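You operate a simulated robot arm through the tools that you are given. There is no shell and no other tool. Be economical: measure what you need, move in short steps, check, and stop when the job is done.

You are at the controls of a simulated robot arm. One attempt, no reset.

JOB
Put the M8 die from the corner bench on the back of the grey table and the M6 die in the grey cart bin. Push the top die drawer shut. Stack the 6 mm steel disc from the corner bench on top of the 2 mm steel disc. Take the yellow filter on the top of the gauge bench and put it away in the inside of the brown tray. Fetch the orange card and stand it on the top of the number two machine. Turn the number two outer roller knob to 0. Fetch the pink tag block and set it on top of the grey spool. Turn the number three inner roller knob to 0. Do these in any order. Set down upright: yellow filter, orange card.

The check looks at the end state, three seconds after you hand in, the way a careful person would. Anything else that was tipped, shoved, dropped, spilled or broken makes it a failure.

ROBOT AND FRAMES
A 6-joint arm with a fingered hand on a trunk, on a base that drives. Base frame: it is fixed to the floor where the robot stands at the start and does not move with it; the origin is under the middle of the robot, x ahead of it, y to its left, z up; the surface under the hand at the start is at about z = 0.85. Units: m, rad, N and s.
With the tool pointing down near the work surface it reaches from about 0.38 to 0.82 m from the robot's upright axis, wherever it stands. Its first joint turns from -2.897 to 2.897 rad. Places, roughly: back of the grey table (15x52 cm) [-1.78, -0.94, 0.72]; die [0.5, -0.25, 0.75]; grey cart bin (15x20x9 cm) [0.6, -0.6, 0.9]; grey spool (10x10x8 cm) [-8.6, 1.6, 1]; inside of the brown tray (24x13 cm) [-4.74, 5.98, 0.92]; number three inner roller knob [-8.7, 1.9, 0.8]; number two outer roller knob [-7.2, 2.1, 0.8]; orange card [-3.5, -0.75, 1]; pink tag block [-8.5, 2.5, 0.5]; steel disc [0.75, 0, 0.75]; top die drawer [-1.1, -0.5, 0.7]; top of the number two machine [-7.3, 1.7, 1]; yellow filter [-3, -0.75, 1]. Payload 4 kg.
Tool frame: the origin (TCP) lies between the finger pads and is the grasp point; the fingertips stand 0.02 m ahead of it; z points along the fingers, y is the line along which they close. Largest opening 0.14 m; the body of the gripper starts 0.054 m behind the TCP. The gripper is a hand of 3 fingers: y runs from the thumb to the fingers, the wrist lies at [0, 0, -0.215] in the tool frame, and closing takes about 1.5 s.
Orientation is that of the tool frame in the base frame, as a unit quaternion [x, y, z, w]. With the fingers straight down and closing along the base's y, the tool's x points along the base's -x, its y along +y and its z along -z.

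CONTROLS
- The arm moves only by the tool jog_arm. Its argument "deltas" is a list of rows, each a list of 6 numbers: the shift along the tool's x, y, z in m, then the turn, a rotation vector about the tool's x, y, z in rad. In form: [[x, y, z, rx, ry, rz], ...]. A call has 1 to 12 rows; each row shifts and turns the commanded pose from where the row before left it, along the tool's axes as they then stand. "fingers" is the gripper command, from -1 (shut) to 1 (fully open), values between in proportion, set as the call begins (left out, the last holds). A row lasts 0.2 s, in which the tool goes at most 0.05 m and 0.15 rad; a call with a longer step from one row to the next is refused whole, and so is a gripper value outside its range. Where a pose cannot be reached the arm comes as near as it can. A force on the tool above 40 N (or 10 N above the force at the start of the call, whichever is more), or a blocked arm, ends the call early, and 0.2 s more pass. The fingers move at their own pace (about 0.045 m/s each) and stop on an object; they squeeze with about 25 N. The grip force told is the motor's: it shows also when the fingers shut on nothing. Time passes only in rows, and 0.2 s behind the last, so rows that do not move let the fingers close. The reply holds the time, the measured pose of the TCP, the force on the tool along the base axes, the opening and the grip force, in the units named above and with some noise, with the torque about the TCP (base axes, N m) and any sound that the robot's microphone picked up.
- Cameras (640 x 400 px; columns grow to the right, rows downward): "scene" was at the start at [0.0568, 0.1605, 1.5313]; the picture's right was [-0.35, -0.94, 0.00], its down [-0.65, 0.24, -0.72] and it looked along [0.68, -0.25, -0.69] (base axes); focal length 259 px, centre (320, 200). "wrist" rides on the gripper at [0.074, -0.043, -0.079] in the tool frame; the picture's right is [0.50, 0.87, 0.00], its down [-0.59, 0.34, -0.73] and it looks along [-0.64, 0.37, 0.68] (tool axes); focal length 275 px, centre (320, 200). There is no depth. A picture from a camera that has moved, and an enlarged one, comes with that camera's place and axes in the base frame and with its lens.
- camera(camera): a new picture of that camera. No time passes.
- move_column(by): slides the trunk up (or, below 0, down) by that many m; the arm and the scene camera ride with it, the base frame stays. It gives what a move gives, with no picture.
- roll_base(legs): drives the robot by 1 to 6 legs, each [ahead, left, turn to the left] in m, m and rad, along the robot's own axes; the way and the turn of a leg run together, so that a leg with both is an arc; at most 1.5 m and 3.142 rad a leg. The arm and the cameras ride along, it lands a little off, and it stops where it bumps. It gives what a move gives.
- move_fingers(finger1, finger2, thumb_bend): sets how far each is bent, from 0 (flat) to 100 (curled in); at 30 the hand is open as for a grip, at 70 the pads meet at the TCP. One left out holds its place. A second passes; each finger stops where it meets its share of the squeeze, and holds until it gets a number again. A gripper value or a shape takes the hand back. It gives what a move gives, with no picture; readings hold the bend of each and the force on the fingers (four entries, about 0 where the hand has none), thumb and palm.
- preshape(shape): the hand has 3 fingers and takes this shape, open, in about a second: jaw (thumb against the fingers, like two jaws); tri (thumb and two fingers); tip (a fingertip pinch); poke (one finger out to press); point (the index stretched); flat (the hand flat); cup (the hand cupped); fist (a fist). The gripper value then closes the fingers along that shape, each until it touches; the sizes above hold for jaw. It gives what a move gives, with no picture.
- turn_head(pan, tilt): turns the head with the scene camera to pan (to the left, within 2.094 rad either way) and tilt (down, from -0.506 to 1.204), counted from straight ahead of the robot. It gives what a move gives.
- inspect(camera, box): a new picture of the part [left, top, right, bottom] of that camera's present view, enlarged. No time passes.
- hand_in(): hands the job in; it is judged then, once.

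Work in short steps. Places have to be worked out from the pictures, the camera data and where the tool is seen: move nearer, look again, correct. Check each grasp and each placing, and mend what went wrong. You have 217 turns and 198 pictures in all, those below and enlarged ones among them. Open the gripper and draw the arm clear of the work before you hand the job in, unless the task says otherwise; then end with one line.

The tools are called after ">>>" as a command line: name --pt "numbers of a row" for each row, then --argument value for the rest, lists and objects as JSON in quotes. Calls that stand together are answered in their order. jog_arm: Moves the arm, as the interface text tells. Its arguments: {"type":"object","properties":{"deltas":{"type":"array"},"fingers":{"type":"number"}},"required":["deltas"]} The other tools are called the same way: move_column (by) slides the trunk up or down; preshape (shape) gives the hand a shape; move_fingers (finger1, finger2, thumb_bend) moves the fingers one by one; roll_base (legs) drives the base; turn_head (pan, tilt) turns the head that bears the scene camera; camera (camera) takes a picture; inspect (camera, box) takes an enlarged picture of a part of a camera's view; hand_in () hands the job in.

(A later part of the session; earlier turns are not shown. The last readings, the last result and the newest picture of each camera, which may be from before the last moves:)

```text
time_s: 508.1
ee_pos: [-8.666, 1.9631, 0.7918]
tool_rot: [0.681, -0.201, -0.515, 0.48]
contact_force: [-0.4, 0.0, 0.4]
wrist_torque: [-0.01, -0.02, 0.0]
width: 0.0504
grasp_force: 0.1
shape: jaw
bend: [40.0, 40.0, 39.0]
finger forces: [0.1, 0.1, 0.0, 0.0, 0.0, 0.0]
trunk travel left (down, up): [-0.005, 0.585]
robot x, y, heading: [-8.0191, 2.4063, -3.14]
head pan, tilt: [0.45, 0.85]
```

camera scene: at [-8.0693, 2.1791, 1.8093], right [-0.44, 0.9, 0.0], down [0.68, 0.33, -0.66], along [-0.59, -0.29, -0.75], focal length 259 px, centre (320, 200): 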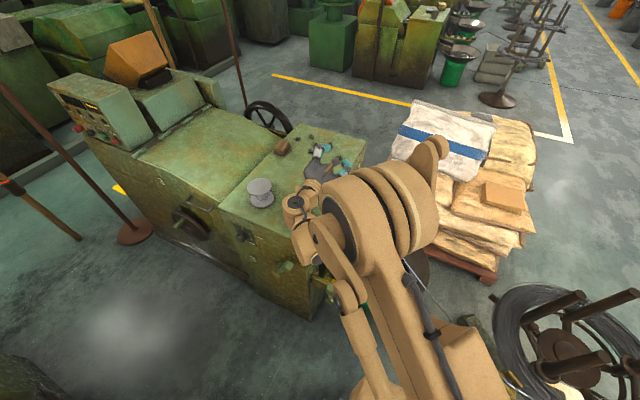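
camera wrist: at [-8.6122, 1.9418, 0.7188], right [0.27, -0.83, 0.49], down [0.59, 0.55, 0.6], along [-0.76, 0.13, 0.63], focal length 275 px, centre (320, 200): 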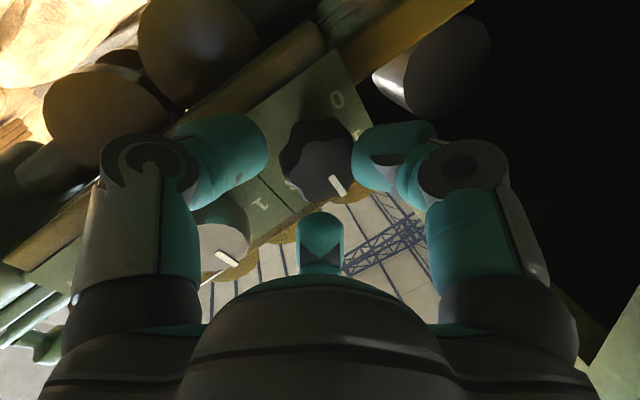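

>>> jog_arm --pt "-0.0023 -0.0013 0.0113 0 0 0" --pt "-0.0023 -0.0013 0.0113 0 0 0" --pt "-0.0023 -0.0013 0.0113 0 0 0" --pt "0 0 0 0 0 0"

>>> camera --camera "wrist"

```text
time_s: 509.1
ee_pos: [-8.6996, 1.9557, 0.7913]
tool_rot: [0.681, -0.202, -0.515, 0.48]
contact_force: [0.1, 0.5, 0.1]
wrist_torque: [-0.01, 0.01, -0.06]
width: 0.0507
grasp_force: 0.1
shape: jaw
bend: [40.0, 40.0, 39.0]
finger forces: [0.0, 0.1, 0.1, 0.1, 0.1, 0.1]
trunk travel left (down, up): [-0.005, 0.585]
robot x, y, heading: [-8.0219, 2.4069, -3.138]
head pan, tilt: [0.45, 0.85]
```

```text
34 pictures are left
camera wrist: at [-8.611, 1.9541, 0.7181], right [0.38, -0.78, 0.49], down [0.5, 0.62, 0.6], along [-0.77, 0.02, 0.63], focal length 275 px, centre (320, 200)
```

wrist: 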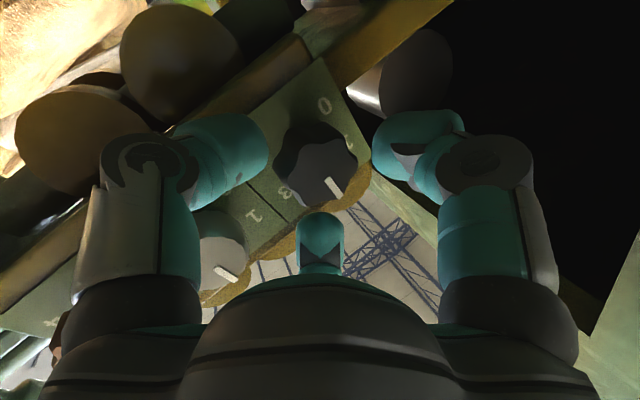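

Free of contact and nearly centred. A 3 mm correction, 3 mm deeper, then close.

>>> jog_arm --pt "0.003 -0.0017 0.004 0 0 0" --pt "0 0 0 0 0 0"

>>> jog_arm --pt "0 0 0 0 0 0" --pt "0 0 0 0 0 0" --pt "0 0 0 0 0 0" --pt "0 0 0 0 0 0" --pt "0 0 0 0 0 0" --fingers -1

>>> camera --camera "wrist"

```text
time_s: 509.7
ee_pos: [-8.7026, 1.9556, 0.7901]
tool_rot: [0.68, -0.202, -0.514, 0.481]
contact_force: [4.0, 10.2, 0.5]
wrist_torque: [-0.05, -0.04, 0.64]
width: 0.0498
grasp_force: 0.1
shape: jaw
bend: [41.0, 40.0, 39.0]
finger forces: [10.7, 0.0, 0.0, 0.0, 0.0, 0.1]
trunk travel left (down, up): [-0.005, 0.585]
robot x, y, heading: [-8.0193, 2.4036, 3.143]
head pan, tilt: [0.45, 0.85]
```

```text
time_s: 510.9
ee_pos: [-8.7024, 1.9529, 0.79]
tool_rot: [0.681, -0.201, -0.515, 0.48]
contact_force: [-0.6, 6.9, -0.5]
wrist_torque: [-0.02, 0.0, 0.1]
width: 0.0308
grasp_force: 24.7
shape: jaw
bend: [47.0, 49.0, 48.0]
finger forces: [15.8, 21.4, 0.1, 0.0, 22.2, 0.0]
trunk travel left (down, up): [-0.005, 0.585]
robot x, y, heading: [-8.0195, 2.4054, -3.141]
head pan, tilt: [0.45, 0.85]
```

```text
33 pictures are left
camera wrist: at [-8.614, 1.9512, 0.7159], right [0.38, -0.78, 0.49], down [0.5, 0.62, 0.6], along [-0.77, 0.02, 0.63], focal length 275 px, centre (320, 200)
```

wrist: 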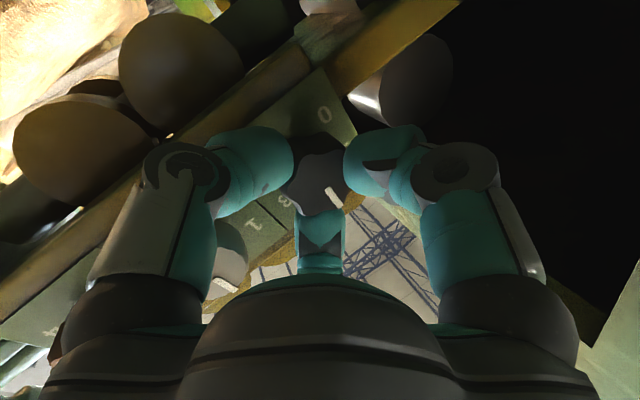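

Good three-finger grip. I turn counter-clockwise 60° first.

>>> jog_arm --pt "0 0 0 0 0 -0.13" --pt "0 0 0 0 0 -0.13" --pt "0 0 0 0 0 -0.13" --pt "0 0 0 0 0 -0.13" --pt "0 0 0 0 0 -0.13" --pt "0 0 0 0 0 -0.13" --pt "0 0 0 0 0 -0.13" --pt "0 0 0 0 0 -0.13" --pt "0 0 0 0 0 0"

>>> camera --camera "wrist"

```text
time_s: 512.1
ee_pos: [-8.7026, 1.9548, 0.7867]
tool_rot: [0.711, 0.02, -0.638, 0.295]
contact_force: [8.3, 4.9, -20.6]
wrist_torque: [-2.2, -0.64, -1.1]
width: 0.0295
grasp_force: 25.3
shape: jaw
bend: [100.0, 48.0, 49.0]
finger forces: [15.7, 25.8, 0.1, 0.1, 70.1, 0.0]
trunk travel left (down, up): [-0.005, 0.585]
robot x, y, heading: [-8.0199, 2.4073, -3.14]
head pan, tilt: [0.45, 0.85]
stopped in row 6: the force on the tool passed its limit at 45 N (the readings are from after the stop); the commanded pose is now the measured one
```

```text
32 pictures are left
camera wrist: at [-8.6367, 1.9988, 0.7027], right [0.44, -0.89, -0.12], down [0.69, 0.25, 0.68], along [-0.58, -0.38, 0.72], focal length 275 px, centre (320, 200)
```

wrist: 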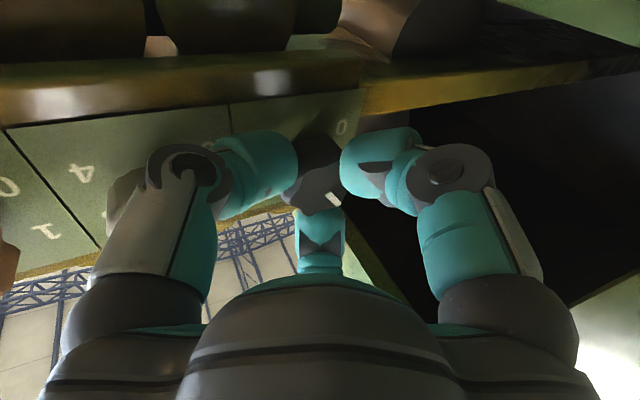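

The thumb's knuckle met the silver knob after ~40°, so I must work in strokes. I release, back out, and check both pointers.

>>> jog_arm --pt "0 0 0 0 0 0" --pt "0 0 0 0 0 0" --pt "0 0 0 0 0 0" --pt "0 0 -0.02 0 0 0" --pt "0 0 -0.025 0 0 0" --pt "0 0 0 0 0 0" --fingers -0.28

>>> camera --camera "wrist"

```text
time_s: 513.5
ee_pos: [-8.6619, 1.9733, 0.7896]
tool_rot: [0.71, 0.022, -0.639, 0.293]
contact_force: [0.6, 0.2, 0.2]
wrist_torque: [0.01, -0.02, 0.0]
width: 0.0502
grasp_force: 0.0
shape: jaw
bend: [40.0, 40.0, 39.0]
finger forces: [0.0, 0.0, 0.0, 0.0, 0.0, 0.1]
trunk travel left (down, up): [-0.005, 0.585]
robot x, y, heading: [-8.0176, 2.402, -3.144]
head pan, tilt: [0.45, 0.85]
```

```text
31 pictures are left
camera wrist: at [-8.5963, 2.0193, 0.7048], right [0.44, -0.89, -0.12], down [0.69, 0.25, 0.68], along [-0.57, -0.39, 0.72], focal length 275 px, centre (320, 200)
```

wrist: 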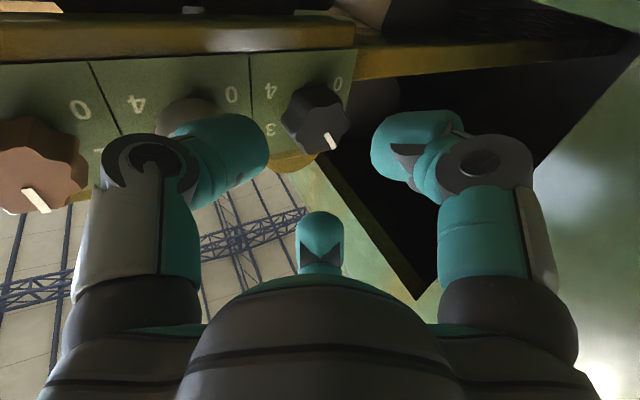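

The black knob moved from 2 to about −40°. Remaining ≈−80°, in two strokes. I rotate the hand back by +55°.

>>> jog_arm --pt "0 0 0 0 0 0.137" --pt "0 0 0 0 0 0.137" --pt "0 0 0 0 0 0.137" --pt "0 0 0 0 0 0.137" --pt "0 0 0 0 0 0.137" --pt "0 0 0 0 0 0.137" --pt "0 0 0 0 0 0.137" --pt "0 0 0 0 0 0"

```text
time_s: 515.3
ee_pos: [-8.6607, 1.9743, 0.7893]
tool_rot: [0.64, -0.309, -0.431, 0.556]
contact_force: [-0.4, 1.0, 0.4]
wrist_torque: [0.0, -0.02, -0.01]
width: 0.0504
grasp_force: 0.0
shape: jaw
bend: [40.0, 40.0, 39.0]
finger forces: [0.0, 0.0, 0.0, 0.0, 0.1, 0.1]
trunk travel left (down, up): [-0.005, 0.585]
robot x, y, heading: [-8.0176, 2.4061, -3.139]
head pan, tilt: [0.45, 0.85]
```

Advance again, close, and turn −50°.

>>> jog_arm --pt "0 0 0.0155 0 0 0" --pt "0 0 0.0155 0 0 0" --pt "0 0 0.0155 0 0 0" --pt "0 0 0 0 0 0"

>>> jog_arm --pt "0 0 0 0 0 0" --pt "0 0 0 0 0 0" --pt "0 0 0 0 0 0" --pt "0 0 0 0 0 0" --pt "0 0 0 0 0 0" --fingers -1

>>> jog_arm --pt "0 0 0 0 0 -0.12" --pt "0 0 0 0 0 -0.12" --pt "0 0 0 0 0 -0.12" --pt "0 0 0 0 0 -0.12" --pt "0 0 0 0 0 -0.12" --pt "0 0 0 0 0 -0.12" --pt "0 0 0 0 0 -0.12" --pt "0 0 0 0 0 0"

```text
time_s: 516.3
ee_pos: [-8.703, 1.9545, 0.7896]
tool_rot: [0.641, -0.308, -0.431, 0.556]
contact_force: [0.4, 0.6, 0.2]
wrist_torque: [-0.02, -0.02, 0.04]
width: 0.0504
grasp_force: 0.1
shape: jaw
bend: [40.0, 40.0, 39.0]
finger forces: [0.9, 0.1, 0.0, 0.0, 0.0, 0.0]
trunk travel left (down, up): [-0.005, 0.585]
robot x, y, heading: [-8.0172, 2.4045, -3.141]
head pan, tilt: [0.45, 0.85]
```

```text
time_s: 517.5
ee_pos: [-8.7045, 1.9538, 0.7887]
tool_rot: [0.64, -0.309, -0.432, 0.555]
contact_force: [-0.5, 6.8, -3.8]
wrist_torque: [-0.05, 0.04, -0.05]
width: 0.0278
grasp_force: 24.7
shape: jaw
bend: [47.0, 48.0, 51.0]
finger forces: [13.1, 23.7, 0.0, 0.0, 26.0, 0.0]
trunk travel left (down, up): [-0.005, 0.585]
robot x, y, heading: [-8.0156, 2.4053, -3.144]
head pan, tilt: [0.45, 0.85]
```

```text
time_s: 518.9
ee_pos: [-8.7032, 1.9543, 0.7877]
tool_rot: [0.707, -0.077, -0.593, 0.378]
contact_force: [9.5, 7.8, -11.3]
wrist_torque: [0.08, -0.69, -0.06]
width: 0.028
grasp_force: 25.4
shape: jaw
bend: [47.0, 49.0, 51.0]
finger forces: [23.3, 18.6, 0.1, 0.0, 40.4, 0.0]
trunk travel left (down, up): [-0.005, 0.585]
robot x, y, heading: [-8.015, 2.4079, 3.144]
head pan, tilt: [0.45, 0.85]
stopped in row 6: the force on the tool passed its limit at 41 N (the readings are from after the stop); the commanded pose is now the measured one
```

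About 39° more (knob ≈ −79°). Release, back out, rotate back +44° and do the last stroke; first a check picture.

>>> jog_arm --pt "0 0 0 0 0 0" --pt "0 0 0 0 0 0" --pt "0 0 0 0 0 0" --pt "0 0 -0.02 0 0 0" --pt "0 0 -0.026 0 0 0" --pt "0 0 0 0 0 0" --fingers -0.28

>>> inspect --camera "wrist" --box '[200, 40, 400, 190]'

>>> jog_arm --pt "0 0 0 0 0 0.13" --pt "0 0 0 0 0 0.13" --pt "0 0 0 0 0 0.13" --pt "0 0 0 0 0 0.13" --pt "0 0 0 0 0 0.13" --pt "0 0 0 0 0 0.13" --pt "0 0 0 0 0 0"

```text
time_s: 520.3
ee_pos: [-8.661, 1.9744, 0.7889]
tool_rot: [0.707, -0.076, -0.593, 0.378]
contact_force: [-0.3, 0.4, -0.1]
wrist_torque: [-0.03, -0.02, -0.02]
width: 0.0503
grasp_force: 0.1
shape: jaw
bend: [40.0, 40.0, 39.0]
finger forces: [0.0, 0.0, 0.1, 0.0, 0.1, 0.1]
trunk travel left (down, up): [-0.005, 0.585]
robot x, y, heading: [-8.0165, 2.4072, -3.14]
head pan, tilt: [0.45, 0.85]
```

```text
2.67 times, centred on (300, 115) of wrist
camera zoom: at [-8.5858, 1.9986, 0.7045], right [0.44, -0.89, 0.15], down [0.61, 0.41, 0.68], along [-0.66, -0.21, 0.72], focal length 734 px, centre (373, 427)
```

zoom: 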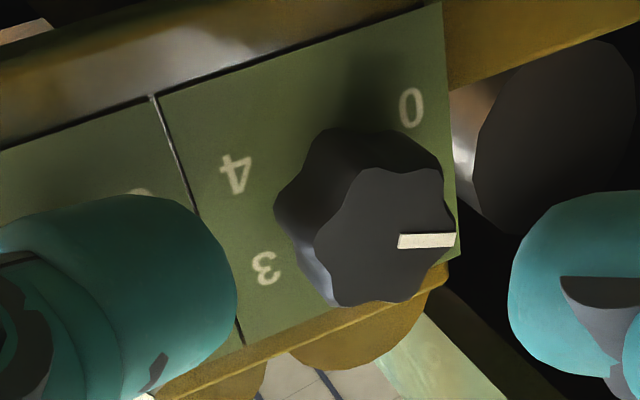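

```text
time_s: 521.9
ee_pos: [-8.6614, 1.9747, 0.7893]
tool_rot: [0.624, -0.34, -0.405, 0.575]
contact_force: [0.3, 0.1, 0.3]
wrist_torque: [0.01, -0.02, -0.03]
width: 0.0503
grasp_force: 0.1
shape: jaw
bend: [40.0, 40.0, 39.0]
finger forces: [0.0, 0.1, 0.1, 0.1, 0.1, 0.0]
trunk travel left (down, up): [-0.005, 0.585]
robot x, y, heading: [-8.0162, 2.4079, -3.139]
head pan, tilt: [0.45, 0.85]
```

The pointer is at ≈−74°. Last stroke of ~45°.

>>> jog_arm --pt "0 0 0 0 0 0.04" --pt "0 0 0.0155 0 0 0" --pt "0 0 0.0155 0 0 0" --pt "0 0 0.0155 0 0 0" --pt "0 0 0 0 0 0"

>>> jog_arm --pt "0 0 0 0 0 0" --pt "0 0 0 0 0 0" --pt "0 0 0 0 0 0" --pt "0 0 0 0 0 0" --pt "0 0 0 0 0 0" --fingers -1

>>> jog_arm --pt "0 0 0 0 0 -0.115" --pt "0 0 0 0 0 -0.115" --pt "0 0 0 0 0 -0.115" --pt "0 0 0 0 0 -0.115" --pt "0 0 0 0 0 -0.115" --pt "0 0 0 0 0 -0.115" --pt "0 0 0 0 0 -0.115" --pt "0 0 0 0 0 0"

```text
time_s: 523.1
ee_pos: [-8.7038, 1.9538, 0.7873]
tool_rot: [0.618, -0.352, -0.394, 0.583]
contact_force: [-0.3, 0.3, 0.7]
wrist_torque: [0.02, -0.01, 0.0]
width: 0.0503
grasp_force: 0.0
shape: jaw
bend: [40.0, 40.0, 39.0]
finger forces: [0.0, 0.1, 0.0, 0.0, 0.0, 0.1]
trunk travel left (down, up): [-0.005, 0.585]
robot x, y, heading: [-8.0155, 2.4077, -3.142]
head pan, tilt: [0.45, 0.85]
```

```text
time_s: 524.3
ee_pos: [-8.7035, 1.9539, 0.7874]
tool_rot: [0.619, -0.351, -0.394, 0.582]
contact_force: [6.4, 2.4, -4.2]
wrist_torque: [0.06, 0.25, 0.4]
width: 0.0286
grasp_force: 24.5
shape: jaw
bend: [100.0, 48.0, 50.0]
finger forces: [45.0, 17.8, 0.0, 0.0, 19.5, 0.1]
trunk travel left (down, up): [-0.005, 0.585]
robot x, y, heading: [-8.0169, 2.4038, -3.143]
head pan, tilt: [0.45, 0.85]
```

```text
time_s: 526.1
ee_pos: [-8.7019, 1.9559, 0.7889]
tool_rot: [0.706, -0.083, -0.591, 0.382]
contact_force: [24.5, 22.6, -17.0]
wrist_torque: [0.11, -0.84, 0.16]
width: 0.0293
grasp_force: 24.8
shape: jaw
bend: [99.0, 48.0, 50.0]
finger forces: [44.1, 16.5, 0.1, 0.0, 43.2, 0.0]
trunk travel left (down, up): [-0.005, 0.585]
robot x, y, heading: [-8.02, 2.4006, 3.144]
head pan, tilt: [0.45, 0.85]
```

Completed. Release, back out and verify both knobs.

>>> jog_arm --pt "0 0 0 0 0 0" --pt "0 0 0 0 0 0" --pt "0 0 0 0 0 0" --pt "0 0 -0.02 0 0 0" --pt "0 0 -0.026 0 0 0" --pt "0 0 0 0 0 0" --fingers -0.28

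>>> inspect --camera "wrist" --box '[200, 40, 400, 190]'

```text
time_s: 527.5
ee_pos: [-8.6624, 1.9748, 0.7887]
tool_rot: [0.706, -0.08, -0.59, 0.383]
contact_force: [-0.3, -0.3, -0.3]
wrist_torque: [-0.02, 0.01, -0.04]
width: 0.0501
grasp_force: 0.1
shape: jaw
bend: [40.0, 40.0, 39.0]
finger forces: [0.1, 0.1, 0.0, 0.0, 0.0, 0.1]
trunk travel left (down, up): [-0.005, 0.585]
robot x, y, heading: [-8.0188, 2.4045, -3.146]
head pan, tilt: [0.45, 0.85]
```

```text
2.67 times, centred on (300, 115) of wrist
camera zoom: at [-8.5859, 1.9978, 0.7054], right [0.44, -0.88, 0.16], down [0.6, 0.42, 0.68], along [-0.67, -0.2, 0.72], focal length 734 px, centre (373, 427)
```

zoom: 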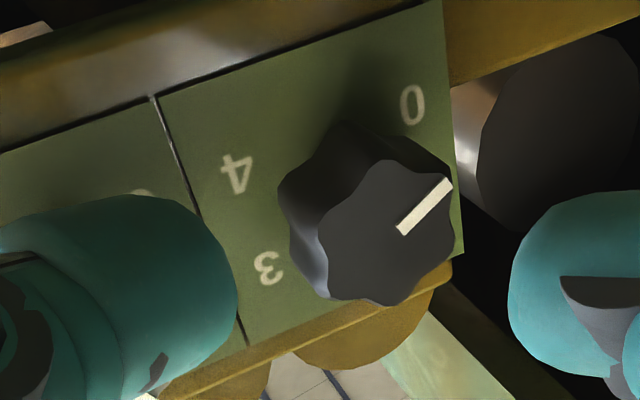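

The pointer now sits at 0 (≈−115…−120°). Now the pink block: I raise the hand clear and look with the head toward the guide stand.

>>> move_column --by 0.3

>>> turn_head --pan -0.3 --tilt 1.05

>>> camera --camera "scene"

```text
time_s: 530.5
ee_pos: [-8.6627, 1.9742, 1.0899]
tool_rot: [0.706, -0.081, -0.59, 0.383]
contact_force: [0.5, 0.2, -0.4]
wrist_torque: [0.05, 0.01, 0.02]
width: 0.0503
grasp_force: 0.0
shape: jaw
bend: [40.0, 40.0, 39.0]
finger forces: [0.0, 0.0, 0.1, 0.1, 0.1, 0.0]
trunk travel left (down, up): [-0.305, 0.285]
robot x, y, heading: [-8.0143, 2.403, -3.14]
head pan, tilt: [0.45, 0.85]
```

```text
time_s: 531.6
ee_pos: [-8.6632, 1.9751, 1.0892]
tool_rot: [0.706, -0.082, -0.591, 0.382]
contact_force: [-0.5, -0.7, -0.3]
wrist_torque: [0.01, 0.02, 0.02]
width: 0.0501
grasp_force: 0.1
shape: jaw
bend: [40.0, 40.0, 39.0]
finger forces: [0.1, 0.0, 0.0, 0.1, 0.0, 0.1]
trunk travel left (down, up): [-0.305, 0.285]
robot x, y, heading: [-8.0178, 2.4068, -3.138]
head pan, tilt: [-0.3, 1.051]
```

```text
28 pictures are left
camera scene: at [-8.0621, 2.2334, 1.6898], right [0.29, 0.96, 0.0], down [0.83, -0.26, -0.5], along [-0.47, 0.15, -0.87], focal length 259 px, centre (320, 200)
```

scene: 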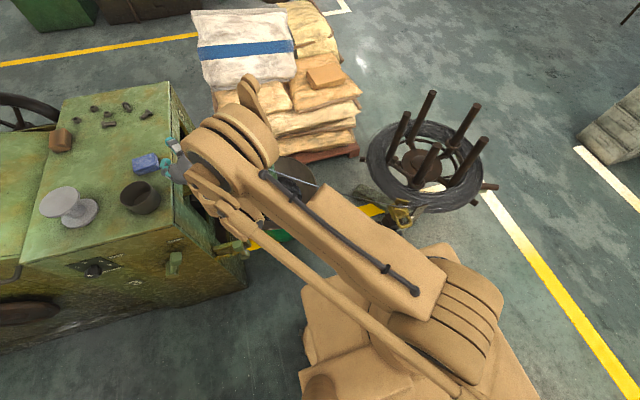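

The arm hides the block. I raise the trunk, bring the hand back to pointing down, and shift the base to y≈1.95, from where both the block and the spool are within reach.

>>> move_column --by 0.27

>>> jog_arm --pt "0 0 0 0.0908 0.1102 0" --pt "0 0 0 0.0908 0.1102 0" --pt "0 0 0 0.0908 0.1102 0" --pt "0 0 0 0.0908 0.1102 0" --pt "0 0 0 0.0908 0.1102 0" --pt "0 0 0 0.0908 0.1102 0" --pt "0 0 0 0.0908 0.1102 0" --pt "0 0 0 0.0908 0.1102 0" --pt "0 0 0 0.0908 0.1102 0" --pt "0 0 0 0.0908 0.1102 0" --pt "0 0 0 0.0908 0.1102 0" --pt "0 0 0 0 0 0"

>>> roll_base --legs '[[-0.02, 0.43, 0]]'

>>> turn_head --pan -0.75 --tilt 0.95

>>> camera --camera "scene"

```text
time_s: 534.4
ee_pos: [-8.6632, 1.9744, 1.3592]
tool_rot: [0.706, -0.081, -0.591, 0.382]
contact_force: [0.5, -0.1, -0.3]
wrist_torque: [-0.01, -0.02, -0.01]
width: 0.05
grasp_force: 0.1
shape: jaw
bend: [40.0, 40.0, 39.0]
finger forces: [0.1, 0.1, 0.0, 0.1, 0.0, 0.1]
trunk travel left (down, up): [-0.575, 0.015]
robot x, y, heading: [-8.0173, 2.406, -3.147]
head pan, tilt: [-0.3, 1.051]
```

```text
time_s: 537.0
ee_pos: [-8.6619, 1.975, 1.36]
tool_rot: [0.993, -0.114, 0.004, -0.004]
contact_force: [-0.1, 1.2, -0.1]
wrist_torque: [0.01, 0.02, 0.01]
width: 0.0504
grasp_force: 0.1
shape: jaw
bend: [40.0, 40.0, 39.0]
finger forces: [0.0, 0.0, 0.1, 0.0, 0.0, 0.1]
trunk travel left (down, up): [-0.575, 0.015]
robot x, y, heading: [-8.0169, 2.4057, -3.142]
head pan, tilt: [-0.3, 1.051]
```

```text
time_s: 539.6
ee_pos: [-8.6415, 1.5433, 1.3591]
tool_rot: [0.993, -0.114, 0.004, -0.004]
contact_force: [0.2, 0.1, 0.4]
wrist_torque: [0.0, -0.01, 0.0]
width: 0.0504
grasp_force: 0.0
shape: jaw
bend: [40.0, 40.0, 39.0]
finger forces: [0.0, 0.1, 0.1, 0.0, 0.0, 0.0]
trunk travel left (down, up): [-0.575, 0.015]
robot x, y, heading: [-7.9997, 1.9707, -3.139]
head pan, tilt: [-0.3, 1.051]
```

```text
time_s: 540.5
ee_pos: [-8.6417, 1.5435, 1.3595]
tool_rot: [0.993, -0.114, 0.004, -0.003]
contact_force: [0.4, 0.3, 0.1]
wrist_torque: [-0.03, 0.0, 0.01]
width: 0.0504
grasp_force: 0.1
shape: jaw
bend: [40.0, 40.0, 39.0]
finger forces: [0.1, 0.1, 0.0, 0.0, 0.0, 0.1]
trunk travel left (down, up): [-0.575, 0.015]
robot x, y, heading: [-7.9961, 1.9743, -3.141]
head pan, tilt: [-0.75, 0.949]
```

```text
27 pictures are left
camera scene: at [-8.0317, 1.8328, 1.9668], right [0.68, 0.73, 0.0], down [0.6, -0.55, -0.58], along [-0.43, 0.4, -0.81], focal length 259 px, centre (320, 200)
```

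scene: 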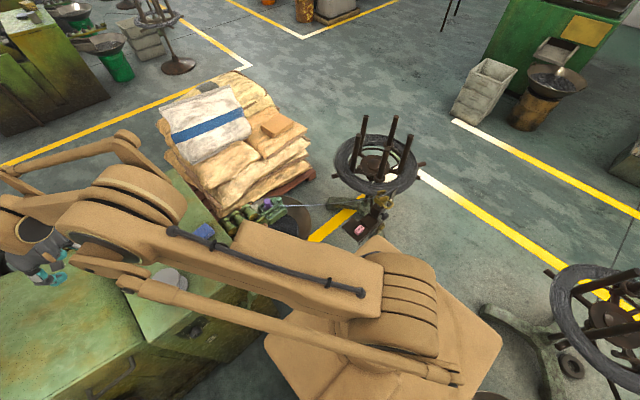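

Pink block visible at (360,228). I zoom in.

>>> inspect --camera "scene" --box '[310, 180, 410, 245]'

```text
6.15 times, centred on (360, 212) of scene
camera zoom: at [-8.0317, 1.8328, 1.9668], right [0.68, 0.73, 0.0], down [0.6, -0.55, -0.58], along [-0.43, 0.4, -0.81], focal length 1592 px, centre (74, 123)
```

zoom: 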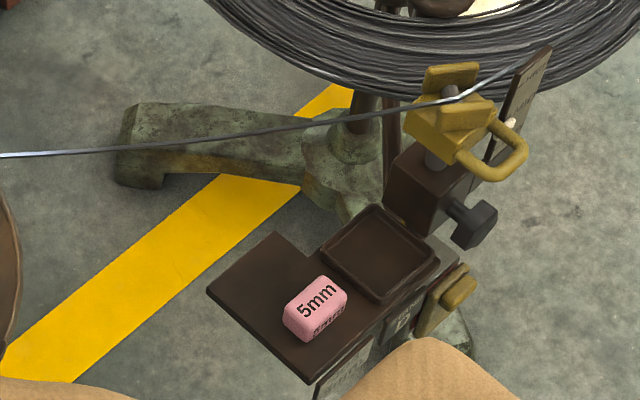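

The pink "5mm" block is on the stand's platform at ≈(−8.417,2.501,0.64). I move the hand over it at height (z≈1.3), then yaw so it closes across the block's short side.

>>> jog_arm --pt "0 -0.047 0 0 0 0" --pt "0 -0.047 0 0 0 0" --pt "0 -0.047 0 0 0 0" --pt "0 -0.047 0 0 0 0" --pt "0 -0.047 0 0 0 0" --pt "0 -0.047 0 0 0 0" --pt "0 -0.047 0 0 0 0" --pt "0 -0.047 0 0 0 0" --pt "0 -0.047 0 0 0 0" --pt "0 -0.047 0 0 0 0" --pt "0 -0.047 0 0 0 0" --pt "0 -0.047 0 0 0 0" --fingers 0

>>> jog_arm --pt "0 -0.047 0 0 0 0" --pt "0 -0.047 0 0 0 0" --pt "0 -0.047 0 0 0 0" --pt "0 -0.047 0 0 0 0" --pt "0 -0.047 0 0 0 0" --pt "0 -0.047 0 0 0 0" --pt "0 -0.047 0 0 0 0" --pt "0 -0.047 0 0 0 0" --pt "0 -0.041 0 0 0 0" --pt "0 0 0 0 0 0"

>>> jog_arm --pt "0 0 0 0 0 0.1408" --pt "0 0 0 0 0 0.1408" --pt "0 0 0 0 0 0.1408" --pt "0 0 0 0 0 0.1408" --pt "0 0 0 0 0 0.1408" --pt "0 0 0 0 0 0.1408" --pt "0 0 0 0 0 0.1408" --pt "0 0 0 0 0 0.1408" --pt "0 0 0 0 0 0.1408" --pt "0 0 0 0 0 0.1408" --pt "0 0 0 0 0 0.1408" --pt "0 0 0 0 0 0.1408"

>>> move_column --by -0.35

>>> camera --camera "wrist"

```text
time_s: 543.1
ee_pos: [-8.5157, 2.0945, 1.3617]
tool_rot: [0.994, -0.114, 0.004, -0.001]
contact_force: [-0.1, -1.1, 0.0]
wrist_torque: [0.0, -0.01, 0.03]
width: 0.0697
grasp_force: 0.0
shape: jaw
bend: [34.0, 34.0, 33.0]
finger forces: [0.0, 0.1, 0.0, 0.1, 0.0, 0.1]
trunk travel left (down, up): [-0.575, 0.015]
robot x, y, heading: [-7.9985, 1.9746, -3.142]
head pan, tilt: [-0.75, 0.949]
```

```text
time_s: 545.3
ee_pos: [-8.4202, 2.4985, 1.3654]
tool_rot: [0.994, -0.113, 0.004, -0.003]
contact_force: [0.0, -1.2, 0.0]
wrist_torque: [-0.01, -0.02, -0.01]
width: 0.0697
grasp_force: 0.1
shape: jaw
bend: [34.0, 34.0, 33.0]
finger forces: [0.0, 0.0, 0.0, 0.1, 0.0, 0.1]
trunk travel left (down, up): [-0.575, 0.015]
robot x, y, heading: [-7.9955, 1.9716, -3.141]
head pan, tilt: [-0.75, 0.949]
```

```text
time_s: 547.9
ee_pos: [-8.4197, 2.4977, 1.3657]
tool_rot: [-0.573, 0.819, 0.0, 0.005]
contact_force: [0.3, -0.1, 0.5]
wrist_torque: [0.01, 0.01, -0.03]
width: 0.0697
grasp_force: 0.1
shape: jaw
bend: [34.0, 34.0, 33.0]
finger forces: [0.1, 0.1, 0.1, 0.1, 0.1, 0.1]
trunk travel left (down, up): [-0.575, 0.015]
robot x, y, heading: [-8.0005, 1.9746, -3.137]
head pan, tilt: [-0.75, 0.949]
```

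```text
time_s: 551.3
ee_pos: [-8.4196, 2.4986, 1.016]
tool_rot: [-0.575, 0.818, -0.001, 0.005]
contact_force: [0.1, 0.4, -0.7]
wrist_torque: [-0.03, 0.01, -0.02]
width: 0.0695
grasp_force: 0.0
shape: jaw
bend: [34.0, 34.0, 33.0]
finger forces: [0.0, 0.1, 0.0, 0.0, 0.0, 0.1]
trunk travel left (down, up): [-0.225, 0.365]
robot x, y, heading: [-7.9979, 1.9719, -3.143]
head pan, tilt: [-0.75, 0.949]
```

```text
25 pictures are left
camera wrist: at [-8.4069, 2.4142, 1.0937], right [-0.98, -0.18, -0.01], down [-0.12, 0.67, 0.74], along [-0.12, 0.73, -0.68], focal length 275 px, centre (320, 200)
```

wrist: 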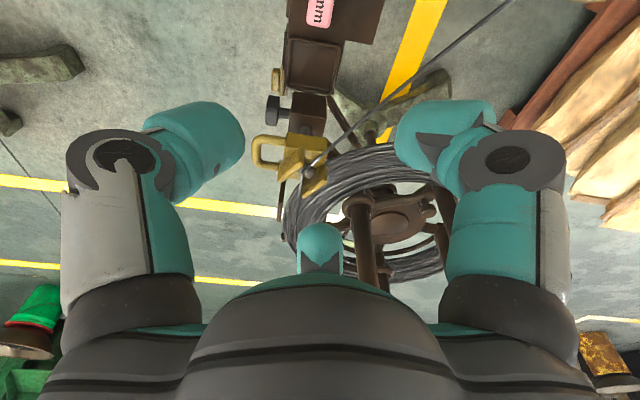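

The block is right below (≈(−8.42,2.51)). I lower the trunk another 0.2 m and re-check.

>>> move_column --by -0.2

>>> camera --camera "wrist"

```text
time_s: 553.5
ee_pos: [-8.4197, 2.4987, 0.8149]
tool_rot: [-0.574, 0.819, -0.001, 0.004]
contact_force: [-0.8, -0.7, -0.6]
wrist_torque: [0.02, 0.0, -0.01]
width: 0.0696
grasp_force: 0.1
shape: jaw
bend: [34.0, 34.0, 33.0]
finger forces: [0.0, 0.0, 0.1, 0.1, 0.1, 0.0]
trunk travel left (down, up): [-0.025, 0.565]
robot x, y, heading: [-7.999, 1.978, -3.135]
head pan, tilt: [-0.75, 0.949]
```

```text
24 pictures are left
camera wrist: at [-8.4068, 2.4142, 0.8937], right [-0.98, -0.18, -0.01], down [-0.12, 0.67, 0.74], along [-0.12, 0.73, -0.68], focal length 275 px, centre (320, 200)
```

wrist: 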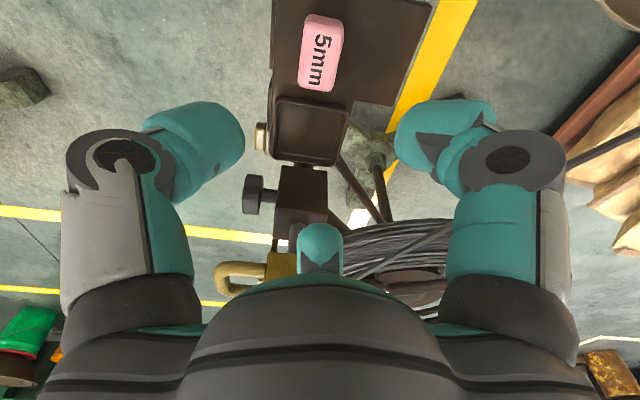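

Centred within 6 mm. I correct and descend to z≈0.66.

>>> jog_arm --pt "-0.005 0.004 0.04 0 0 0" --pt "0 0 0.04 0 0 0" --pt "0 0 0.04 0 0 0" --pt "0 0 0.03 0 0 0" --pt "0 0 0.005 0 0 0" --pt "0 0 0 0 0 0"

>>> camera --camera "wrist"

```text
time_s: 554.9
ee_pos: [-8.42, 2.5039, 0.6605]
tool_rot: [-0.574, 0.819, 0.0, 0.005]
contact_force: [0.4, 0.2, -0.3]
wrist_torque: [0.0, 0.02, -0.03]
width: 0.0698
grasp_force: 0.0
shape: jaw
bend: [34.0, 34.0, 33.0]
finger forces: [0.0, 0.1, 0.0, 0.0, 0.0, 0.0]
trunk travel left (down, up): [-0.025, 0.565]
robot x, y, heading: [-7.9992, 1.9713, -3.142]
head pan, tilt: [-0.75, 0.949]
```

```text
23 pictures are left
camera wrist: at [-8.4076, 2.4207, 0.7387], right [-0.98, -0.18, -0.01], down [-0.12, 0.67, 0.74], along [-0.12, 0.73, -0.68], focal length 275 px, centre (320, 200)
```

wrist: 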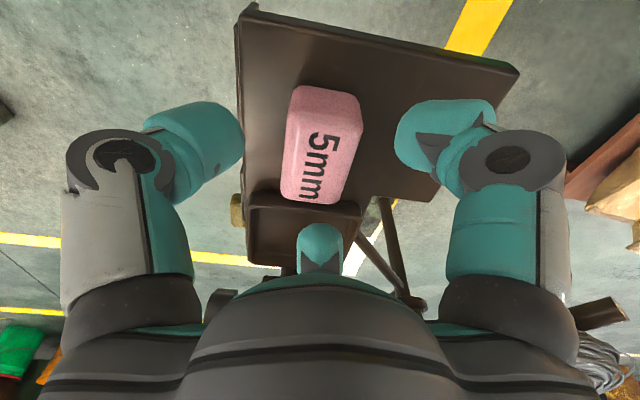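

Block top ≈0.625. A small raised tray touches its far end, so I narrow the opening, grip 8 mm nearer, and lower to z≈0.624.

>>> jog_arm --pt "0.0082 0.004 0 0 0 0" --pt "0 0 0 0 0 0" --pt "0 0 0 0 0 0" --pt "0 0 0.015 0 0 0" --pt "0 0 0.012 0 0 0" --pt "0 0 0.006 0 0 0" --pt "0 0 0.003 0 0 0" --pt "0 0 0 0 0 0" --fingers -0.24

>>> camera --camera "wrist"

```text
time_s: 555.9
ee_pos: [-8.4269, 2.5017, 0.6487]
tool_rot: [-0.574, 0.819, 0.004, 0.004]
contact_force: [-3.3, 9.2, 31.9]
wrist_torque: [0.98, 0.24, 0.06]
width: 0.056
grasp_force: 0.2
shape: jaw
bend: [39.0, 38.0, 38.0]
finger forces: [0.0, 31.7, 0.0, 0.0, 0.0, 0.0]
trunk travel left (down, up): [-0.025, 0.565]
robot x, y, heading: [-7.9961, 1.9771, -3.139]
head pan, tilt: [-0.75, 0.949]
stopped in row 5: the force on the tool passed its limit at 47 N (the readings are from after the stop); the commanded pose is now the measured one
```

```text
22 pictures are left
camera wrist: at [-8.4138, 2.4163, 0.7262], right [-0.98, -0.17, -0.01], down [-0.12, 0.66, 0.74], along [-0.13, 0.73, -0.67], focal length 275 px, centre (320, 200)
```

wrist: 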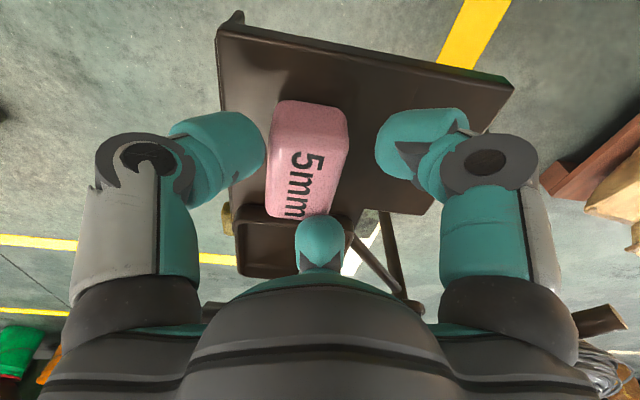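

One finger came down on the tray rim. I rise 7 cm and try the two-digit "tip" pinch instead.

>>> jog_arm --pt "0 0 -0.03 0 0 0" --pt "0 0 -0.04 0 0 0" --pt "0 0 0 0 0 0"

>>> preshape --shape "tip"

>>> camera --camera "wrist"

```text
time_s: 556.7
ee_pos: [-8.4277, 2.4991, 0.715]
tool_rot: [-0.575, 0.818, 0.001, 0.004]
contact_force: [-0.7, 0.3, -0.4]
wrist_torque: [-0.03, -0.03, -0.01]
width: 0.0533
grasp_force: 0.1
shape: jaw
bend: [39.0, 39.0, 38.0]
finger forces: [0.0, 0.0, 0.0, 0.0, 0.1, 0.1]
trunk travel left (down, up): [-0.025, 0.565]
robot x, y, heading: [-7.9961, 1.9706, -3.136]
head pan, tilt: [-0.75, 0.949]
```

```text
time_s: 557.6
ee_pos: [-8.4275, 2.4982, 0.7148]
tool_rot: [-0.575, 0.818, 0.0, 0.005]
contact_force: [0.0, -0.1, -0.5]
wrist_torque: [0.04, 0.0, -0.02]
width: 0.1401
grasp_force: 0.0
shape: tip
bend: [30.0, 30.0, 30.0]
finger forces: [0.1, 0.0, 0.0, 0.0, 0.0, 0.0]
trunk travel left (down, up): [-0.025, 0.565]
robot x, y, heading: [-7.9964, 1.9724, -3.138]
head pan, tilt: [-0.75, 0.949]
```

```text
21 pictures are left
camera wrist: at [-8.4142, 2.4144, 0.7929], right [-0.98, -0.17, -0.01], down [-0.12, 0.66, 0.74], along [-0.12, 0.73, -0.67], focal length 275 px, centre (320, 200)
```

wrist: 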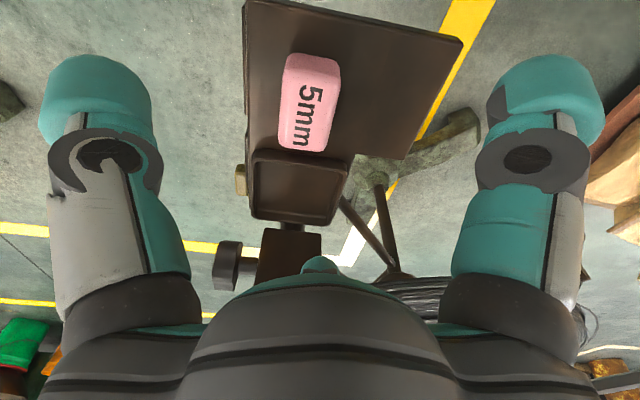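

The "tip" shape keeps the tripod. I'll rotate 30° so that one finger comes to the block's near end and the other two to its long sides, clear of the tray; back to jaw with a 0.066 opening.

>>> preshape --shape "jaw"

>>> jog_arm --pt "0 0 0 0 0 -0.131" --pt "0 0 0 0 0 -0.131" --pt "0 0 0 0 0 -0.131" --pt "0 0 0 0 0 -0.131" --pt "0.0027 -0.0038 0 0 0 0" --pt "0 0 0.02 0 0 0" --pt "0 0 0.015 0 0 0" --pt "0 0 0 0 0 0" --fingers -0.06

>>> camera --camera "wrist"

```text
time_s: 558.5
ee_pos: [-8.4269, 2.4993, 0.7147]
tool_rot: [-0.574, 0.819, 0.002, 0.005]
contact_force: [-0.5, -0.3, 0.3]
wrist_torque: [0.01, 0.02, -0.02]
width: 0.1402
grasp_force: 0.0
shape: jaw
bend: [30.0, 30.0, 30.0]
finger forces: [0.0, 0.1, 0.1, 0.0, 0.0, 0.0]
trunk travel left (down, up): [-0.025, 0.565]
robot x, y, heading: [-7.9965, 1.9738, -3.141]
head pan, tilt: [-0.75, 0.949]
```

```text
time_s: 560.3
ee_pos: [-8.4248, 2.4989, 0.6801]
tool_rot: [0.766, -0.642, -0.001, -0.005]
contact_force: [1.5, -0.6, -0.1]
wrist_torque: [0.02, -0.02, -0.01]
width: 0.066
grasp_force: 0.1
shape: jaw
bend: [35.0, 35.0, 34.0]
finger forces: [0.1, 0.1, 0.0, 0.1, 0.0, 0.0]
trunk travel left (down, up): [-0.025, 0.565]
robot x, y, heading: [-8.0007, 1.9769, -3.137]
head pan, tilt: [-0.75, 0.949]
```

```text
20 pictures are left
camera wrist: at [-8.3702, 2.4328, 0.7589], right [-0.76, -0.64, -0.01], down [-0.44, 0.51, 0.74], along [-0.47, 0.57, -0.68], focal length 275 px, centre (320, 200)
```

wrist: 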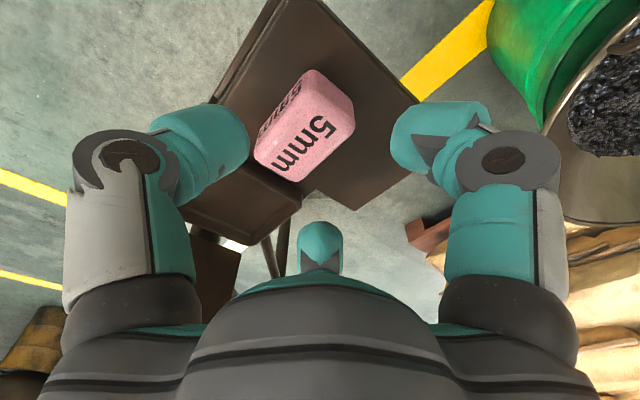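

The geometry fits: one finger at the free end, two along the sides. I correct 5 mm and descend to z≈0.632, then close.

>>> jog_arm --pt "0.001 -0.0053 0.015 0 0 0" --pt "0 0 0.015 0 0 0" --pt "0 0 0.01 0 0 0" --pt "0 0 0.005 0 0 0" --pt "0 0 0.003 0 0 0" --pt "0 0 0 0 0 0"

```text
time_s: 561.7
ee_pos: [-8.4174, 2.4991, 0.6334]
tool_rot: [0.766, -0.642, 0.0, -0.004]
contact_force: [0.1, 0.6, -0.2]
wrist_torque: [-0.01, -0.01, 0.02]
width: 0.0659
grasp_force: 0.0
shape: jaw
bend: [35.0, 35.0, 34.0]
finger forces: [0.1, 0.2, 0.0, 0.0, 0.1, 0.0]
trunk travel left (down, up): [-0.025, 0.565]
robot x, y, heading: [-7.9987, 1.973, -3.142]
head pan, tilt: [-0.75, 0.949]
```

No contact. I close the grip.

>>> jog_arm --pt "0 0 0 0 0 0" --pt "0 0 0 0 0 0" --pt "0 0 0 0 0 0" --pt "0 0 0 0 0 0" --pt "0 0 0 0 0 0" --pt "0 0 0 0 0 0" --fingers -1

>>> camera --camera "wrist"

```text
time_s: 563.1
ee_pos: [-8.4182, 2.4998, 0.6319]
tool_rot: [0.767, -0.642, -0.001, -0.005]
contact_force: [0.1, -0.3, 0.7]
wrist_torque: [0.04, -0.03, -0.01]
width: 0.0397
grasp_force: 25.7
shape: jaw
bend: [47.0, 45.0, 43.0]
finger forces: [18.5, 17.0, 0.0, 0.1, 23.5, 0.1]
trunk travel left (down, up): [-0.025, 0.565]
robot x, y, heading: [-7.996, 1.9761, -3.138]
head pan, tilt: [-0.75, 0.949]
```

```text
19 pictures are left
camera wrist: at [-8.365, 2.433, 0.7111], right [-0.76, -0.64, -0.01], down [-0.44, 0.51, 0.74], along [-0.47, 0.57, -0.68], focal length 275 px, centre (320, 200)
```

wrist: 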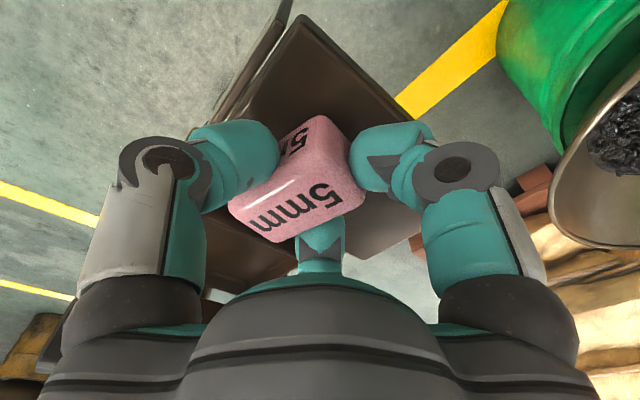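

All three digits hold the block. I lift straight up and then raise the trunk.

>>> jog_arm --pt "0 0 -0.02 0 0 0" --pt "0 0 -0.04 0 0 0" --pt "0 0 -0.04 0 0 0" --pt "0 0 -0.04 0 0 0" --pt "0 0 0 0 0 0"

>>> move_column --by 0.5

>>> camera --camera "wrist"

```text
time_s: 564.3
ee_pos: [-8.419, 2.4969, 0.7721]
tool_rot: [0.767, -0.642, -0.001, -0.005]
contact_force: [0.3, 0.7, -0.3]
wrist_torque: [0.05, -0.03, 0.01]
width: 0.0396
grasp_force: 24.9
shape: jaw
bend: [47.0, 45.0, 43.0]
finger forces: [18.6, 16.9, 0.0, 0.0, 23.2, 0.0]
trunk travel left (down, up): [-0.025, 0.565]
robot x, y, heading: [-7.9979, 1.9781, -3.138]
head pan, tilt: [-0.75, 0.949]
```

```text
refused: 0.5 is not a number from -0.4 to 0.4
```

```text
18 pictures are left
camera wrist: at [-8.3652, 2.4318, 0.8512], right [-0.76, -0.64, -0.01], down [-0.44, 0.51, 0.74], along [-0.47, 0.57, -0.68], focal length 275 px, centre (320, 200)
```

wrist: 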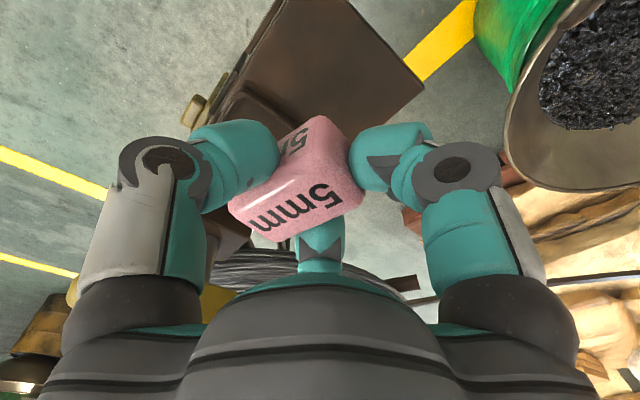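

Block held. I raise the trunk and carry it over toward the spool at ≈(−8.624,1.62).

>>> move_column --by 0.4

>>> move_column --by 0.12

>>> jog_arm --pt "0.0414 0.0178 0 0 0 0" --pt "0.0414 0.0178 0 0 0 0" --pt "0.0414 0.0178 0 0 0 0" --pt "0.0414 0.0178 0 0 0 0" --pt "0.0414 0.0178 0 0 0 0" --pt "0.0414 0.0178 0 0 0 0" --pt "0.0414 0.0178 0 0 0 0" --pt "0.0414 0.0178 0 0 0 0" --pt "0.0414 0.0178 0 0 0 0" --pt "0.0414 0.0178 0 0 0 0"

>>> jog_arm --pt "0.0414 0.0178 0 0 0 0" --pt "0.0414 0.0178 0 0 0 0" --pt "0.0414 0.0178 0 0 0 0" --pt "0.0414 0.0178 0 0 0 0" --pt "0.0414 0.0178 0 0 0 0" --pt "0.0414 0.0178 0 0 0 0" --pt "0.0414 0.0178 0 0 0 0" --pt "0.0414 0.0178 0 0 0 0" --pt "0.0414 0.0178 0 0 0 0" --pt "0.0414 0.0178 0 0 0 0" --pt "0 0 0 0 0 0"

>>> camera --camera "wrist"

```text
time_s: 568.2
ee_pos: [-8.4183, 2.4975, 1.1719]
tool_rot: [0.766, -0.642, 0.0, -0.005]
contact_force: [0.5, -0.2, -0.7]
wrist_torque: [-0.02, 0.02, -0.01]
width: 0.0395
grasp_force: 25.0
shape: jaw
bend: [47.0, 45.0, 43.0]
finger forces: [18.6, 16.9, 0.0, 0.0, 23.1, 0.0]
trunk travel left (down, up): [-0.425, 0.165]
robot x, y, heading: [-7.9959, 1.9772, -3.14]
head pan, tilt: [-0.75, 0.949]
```

```text
time_s: 569.7
ee_pos: [-8.4191, 2.4976, 1.2928]
tool_rot: [0.767, -0.642, -0.001, -0.005]
contact_force: [-0.2, -0.5, -1.0]
wrist_torque: [0.02, -0.04, -0.01]
width: 0.0395
grasp_force: 25.0
shape: jaw
bend: [47.0, 45.0, 43.0]
finger forces: [18.5, 16.9, 0.0, 0.0, 23.2, 0.1]
trunk travel left (down, up): [-0.545, 0.045]
robot x, y, heading: [-8.0002, 1.9741, -3.144]
head pan, tilt: [-0.75, 0.949]
```

```text
time_s: 571.9
ee_pos: [-8.5237, 2.0572, 1.2855]
tool_rot: [0.767, -0.642, -0.001, -0.005]
contact_force: [0.0, -0.2, -0.6]
wrist_torque: [-0.03, -0.01, 0.0]
width: 0.0395
grasp_force: 24.9
shape: jaw
bend: [47.0, 45.0, 43.0]
finger forces: [18.3, 16.6, 0.1, 0.1, 22.4, 0.0]
trunk travel left (down, up): [-0.545, 0.045]
robot x, y, heading: [-7.9945, 1.9755, -3.142]
head pan, tilt: [-0.75, 0.949]
```

```text
time_s: 574.3
ee_pos: [-8.6232, 1.6191, 1.2841]
tool_rot: [0.767, -0.642, 0.001, -0.004]
contact_force: [-0.6, 0.8, -0.8]
wrist_torque: [-0.06, 0.03, -0.02]
width: 0.0392
grasp_force: 25.5
shape: jaw
bend: [47.0, 45.0, 43.0]
finger forces: [18.2, 16.7, 0.0, 0.0, 22.1, 0.1]
trunk travel left (down, up): [-0.545, 0.045]
robot x, y, heading: [-7.9973, 1.973, -3.136]
head pan, tilt: [-0.75, 0.949]
```

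```text
17 pictures are left
camera wrist: at [-8.5695, 1.5543, 1.3628], right [-0.76, -0.64, -0.01], down [-0.44, 0.51, 0.74], along [-0.47, 0.57, -0.68], focal length 275 px, centre (320, 200)
```

wrist: 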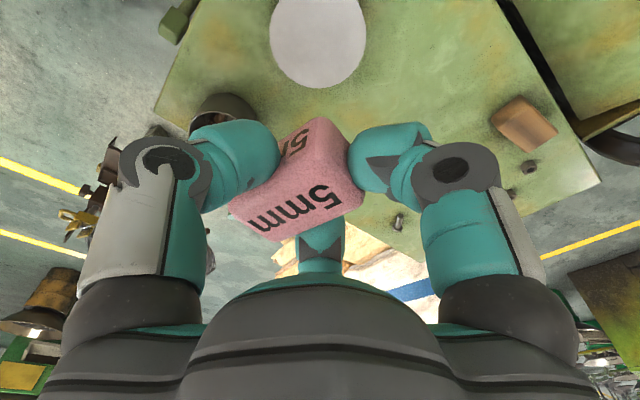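

The spool's top flange centre is at ≈(−8.6226,1.6275). I correct 7 mm and lower with the trunk to z≈1.15.

>>> jog_arm --pt "-0.0069 -0.0012 0 0 0 0" --pt "0 0 0 0 0 0"

>>> move_column --by -0.14

>>> camera --camera "wrist"

```text
time_s: 574.9
ee_pos: [-8.623, 1.6268, 1.2841]
tool_rot: [0.767, -0.642, 0.0, -0.005]
contact_force: [-1.1, -0.6, -1.0]
wrist_torque: [-0.02, -0.02, 0.04]
width: 0.0392
grasp_force: 24.8
shape: jaw
bend: [47.0, 45.0, 43.0]
finger forces: [18.3, 16.6, 0.1, 0.0, 22.2, 0.0]
trunk travel left (down, up): [-0.545, 0.045]
robot x, y, heading: [-7.9947, 1.9721, -3.144]
head pan, tilt: [-0.75, 0.949]
```

```text
time_s: 576.5
ee_pos: [-8.623, 1.6259, 1.1457]
tool_rot: [0.766, -0.642, -0.001, -0.005]
contact_force: [-0.8, 0.1, -0.4]
wrist_torque: [0.02, -0.01, 0.0]
width: 0.0392
grasp_force: 25.0
shape: jaw
bend: [47.0, 45.0, 43.0]
finger forces: [18.3, 16.6, 0.1, 0.0, 22.2, 0.1]
trunk travel left (down, up): [-0.405, 0.185]
robot x, y, heading: [-7.9989, 1.9747, -3.137]
head pan, tilt: [-0.75, 0.949]
```

```text
16 pictures are left
camera wrist: at [-8.5701, 1.5605, 1.2225], right [-0.76, -0.64, -0.01], down [-0.44, 0.51, 0.74], along [-0.47, 0.57, -0.68], focal length 275 px, centre (320, 200)
```

wrist: 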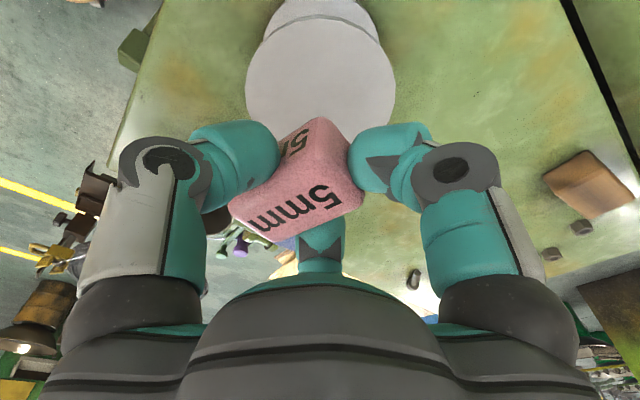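

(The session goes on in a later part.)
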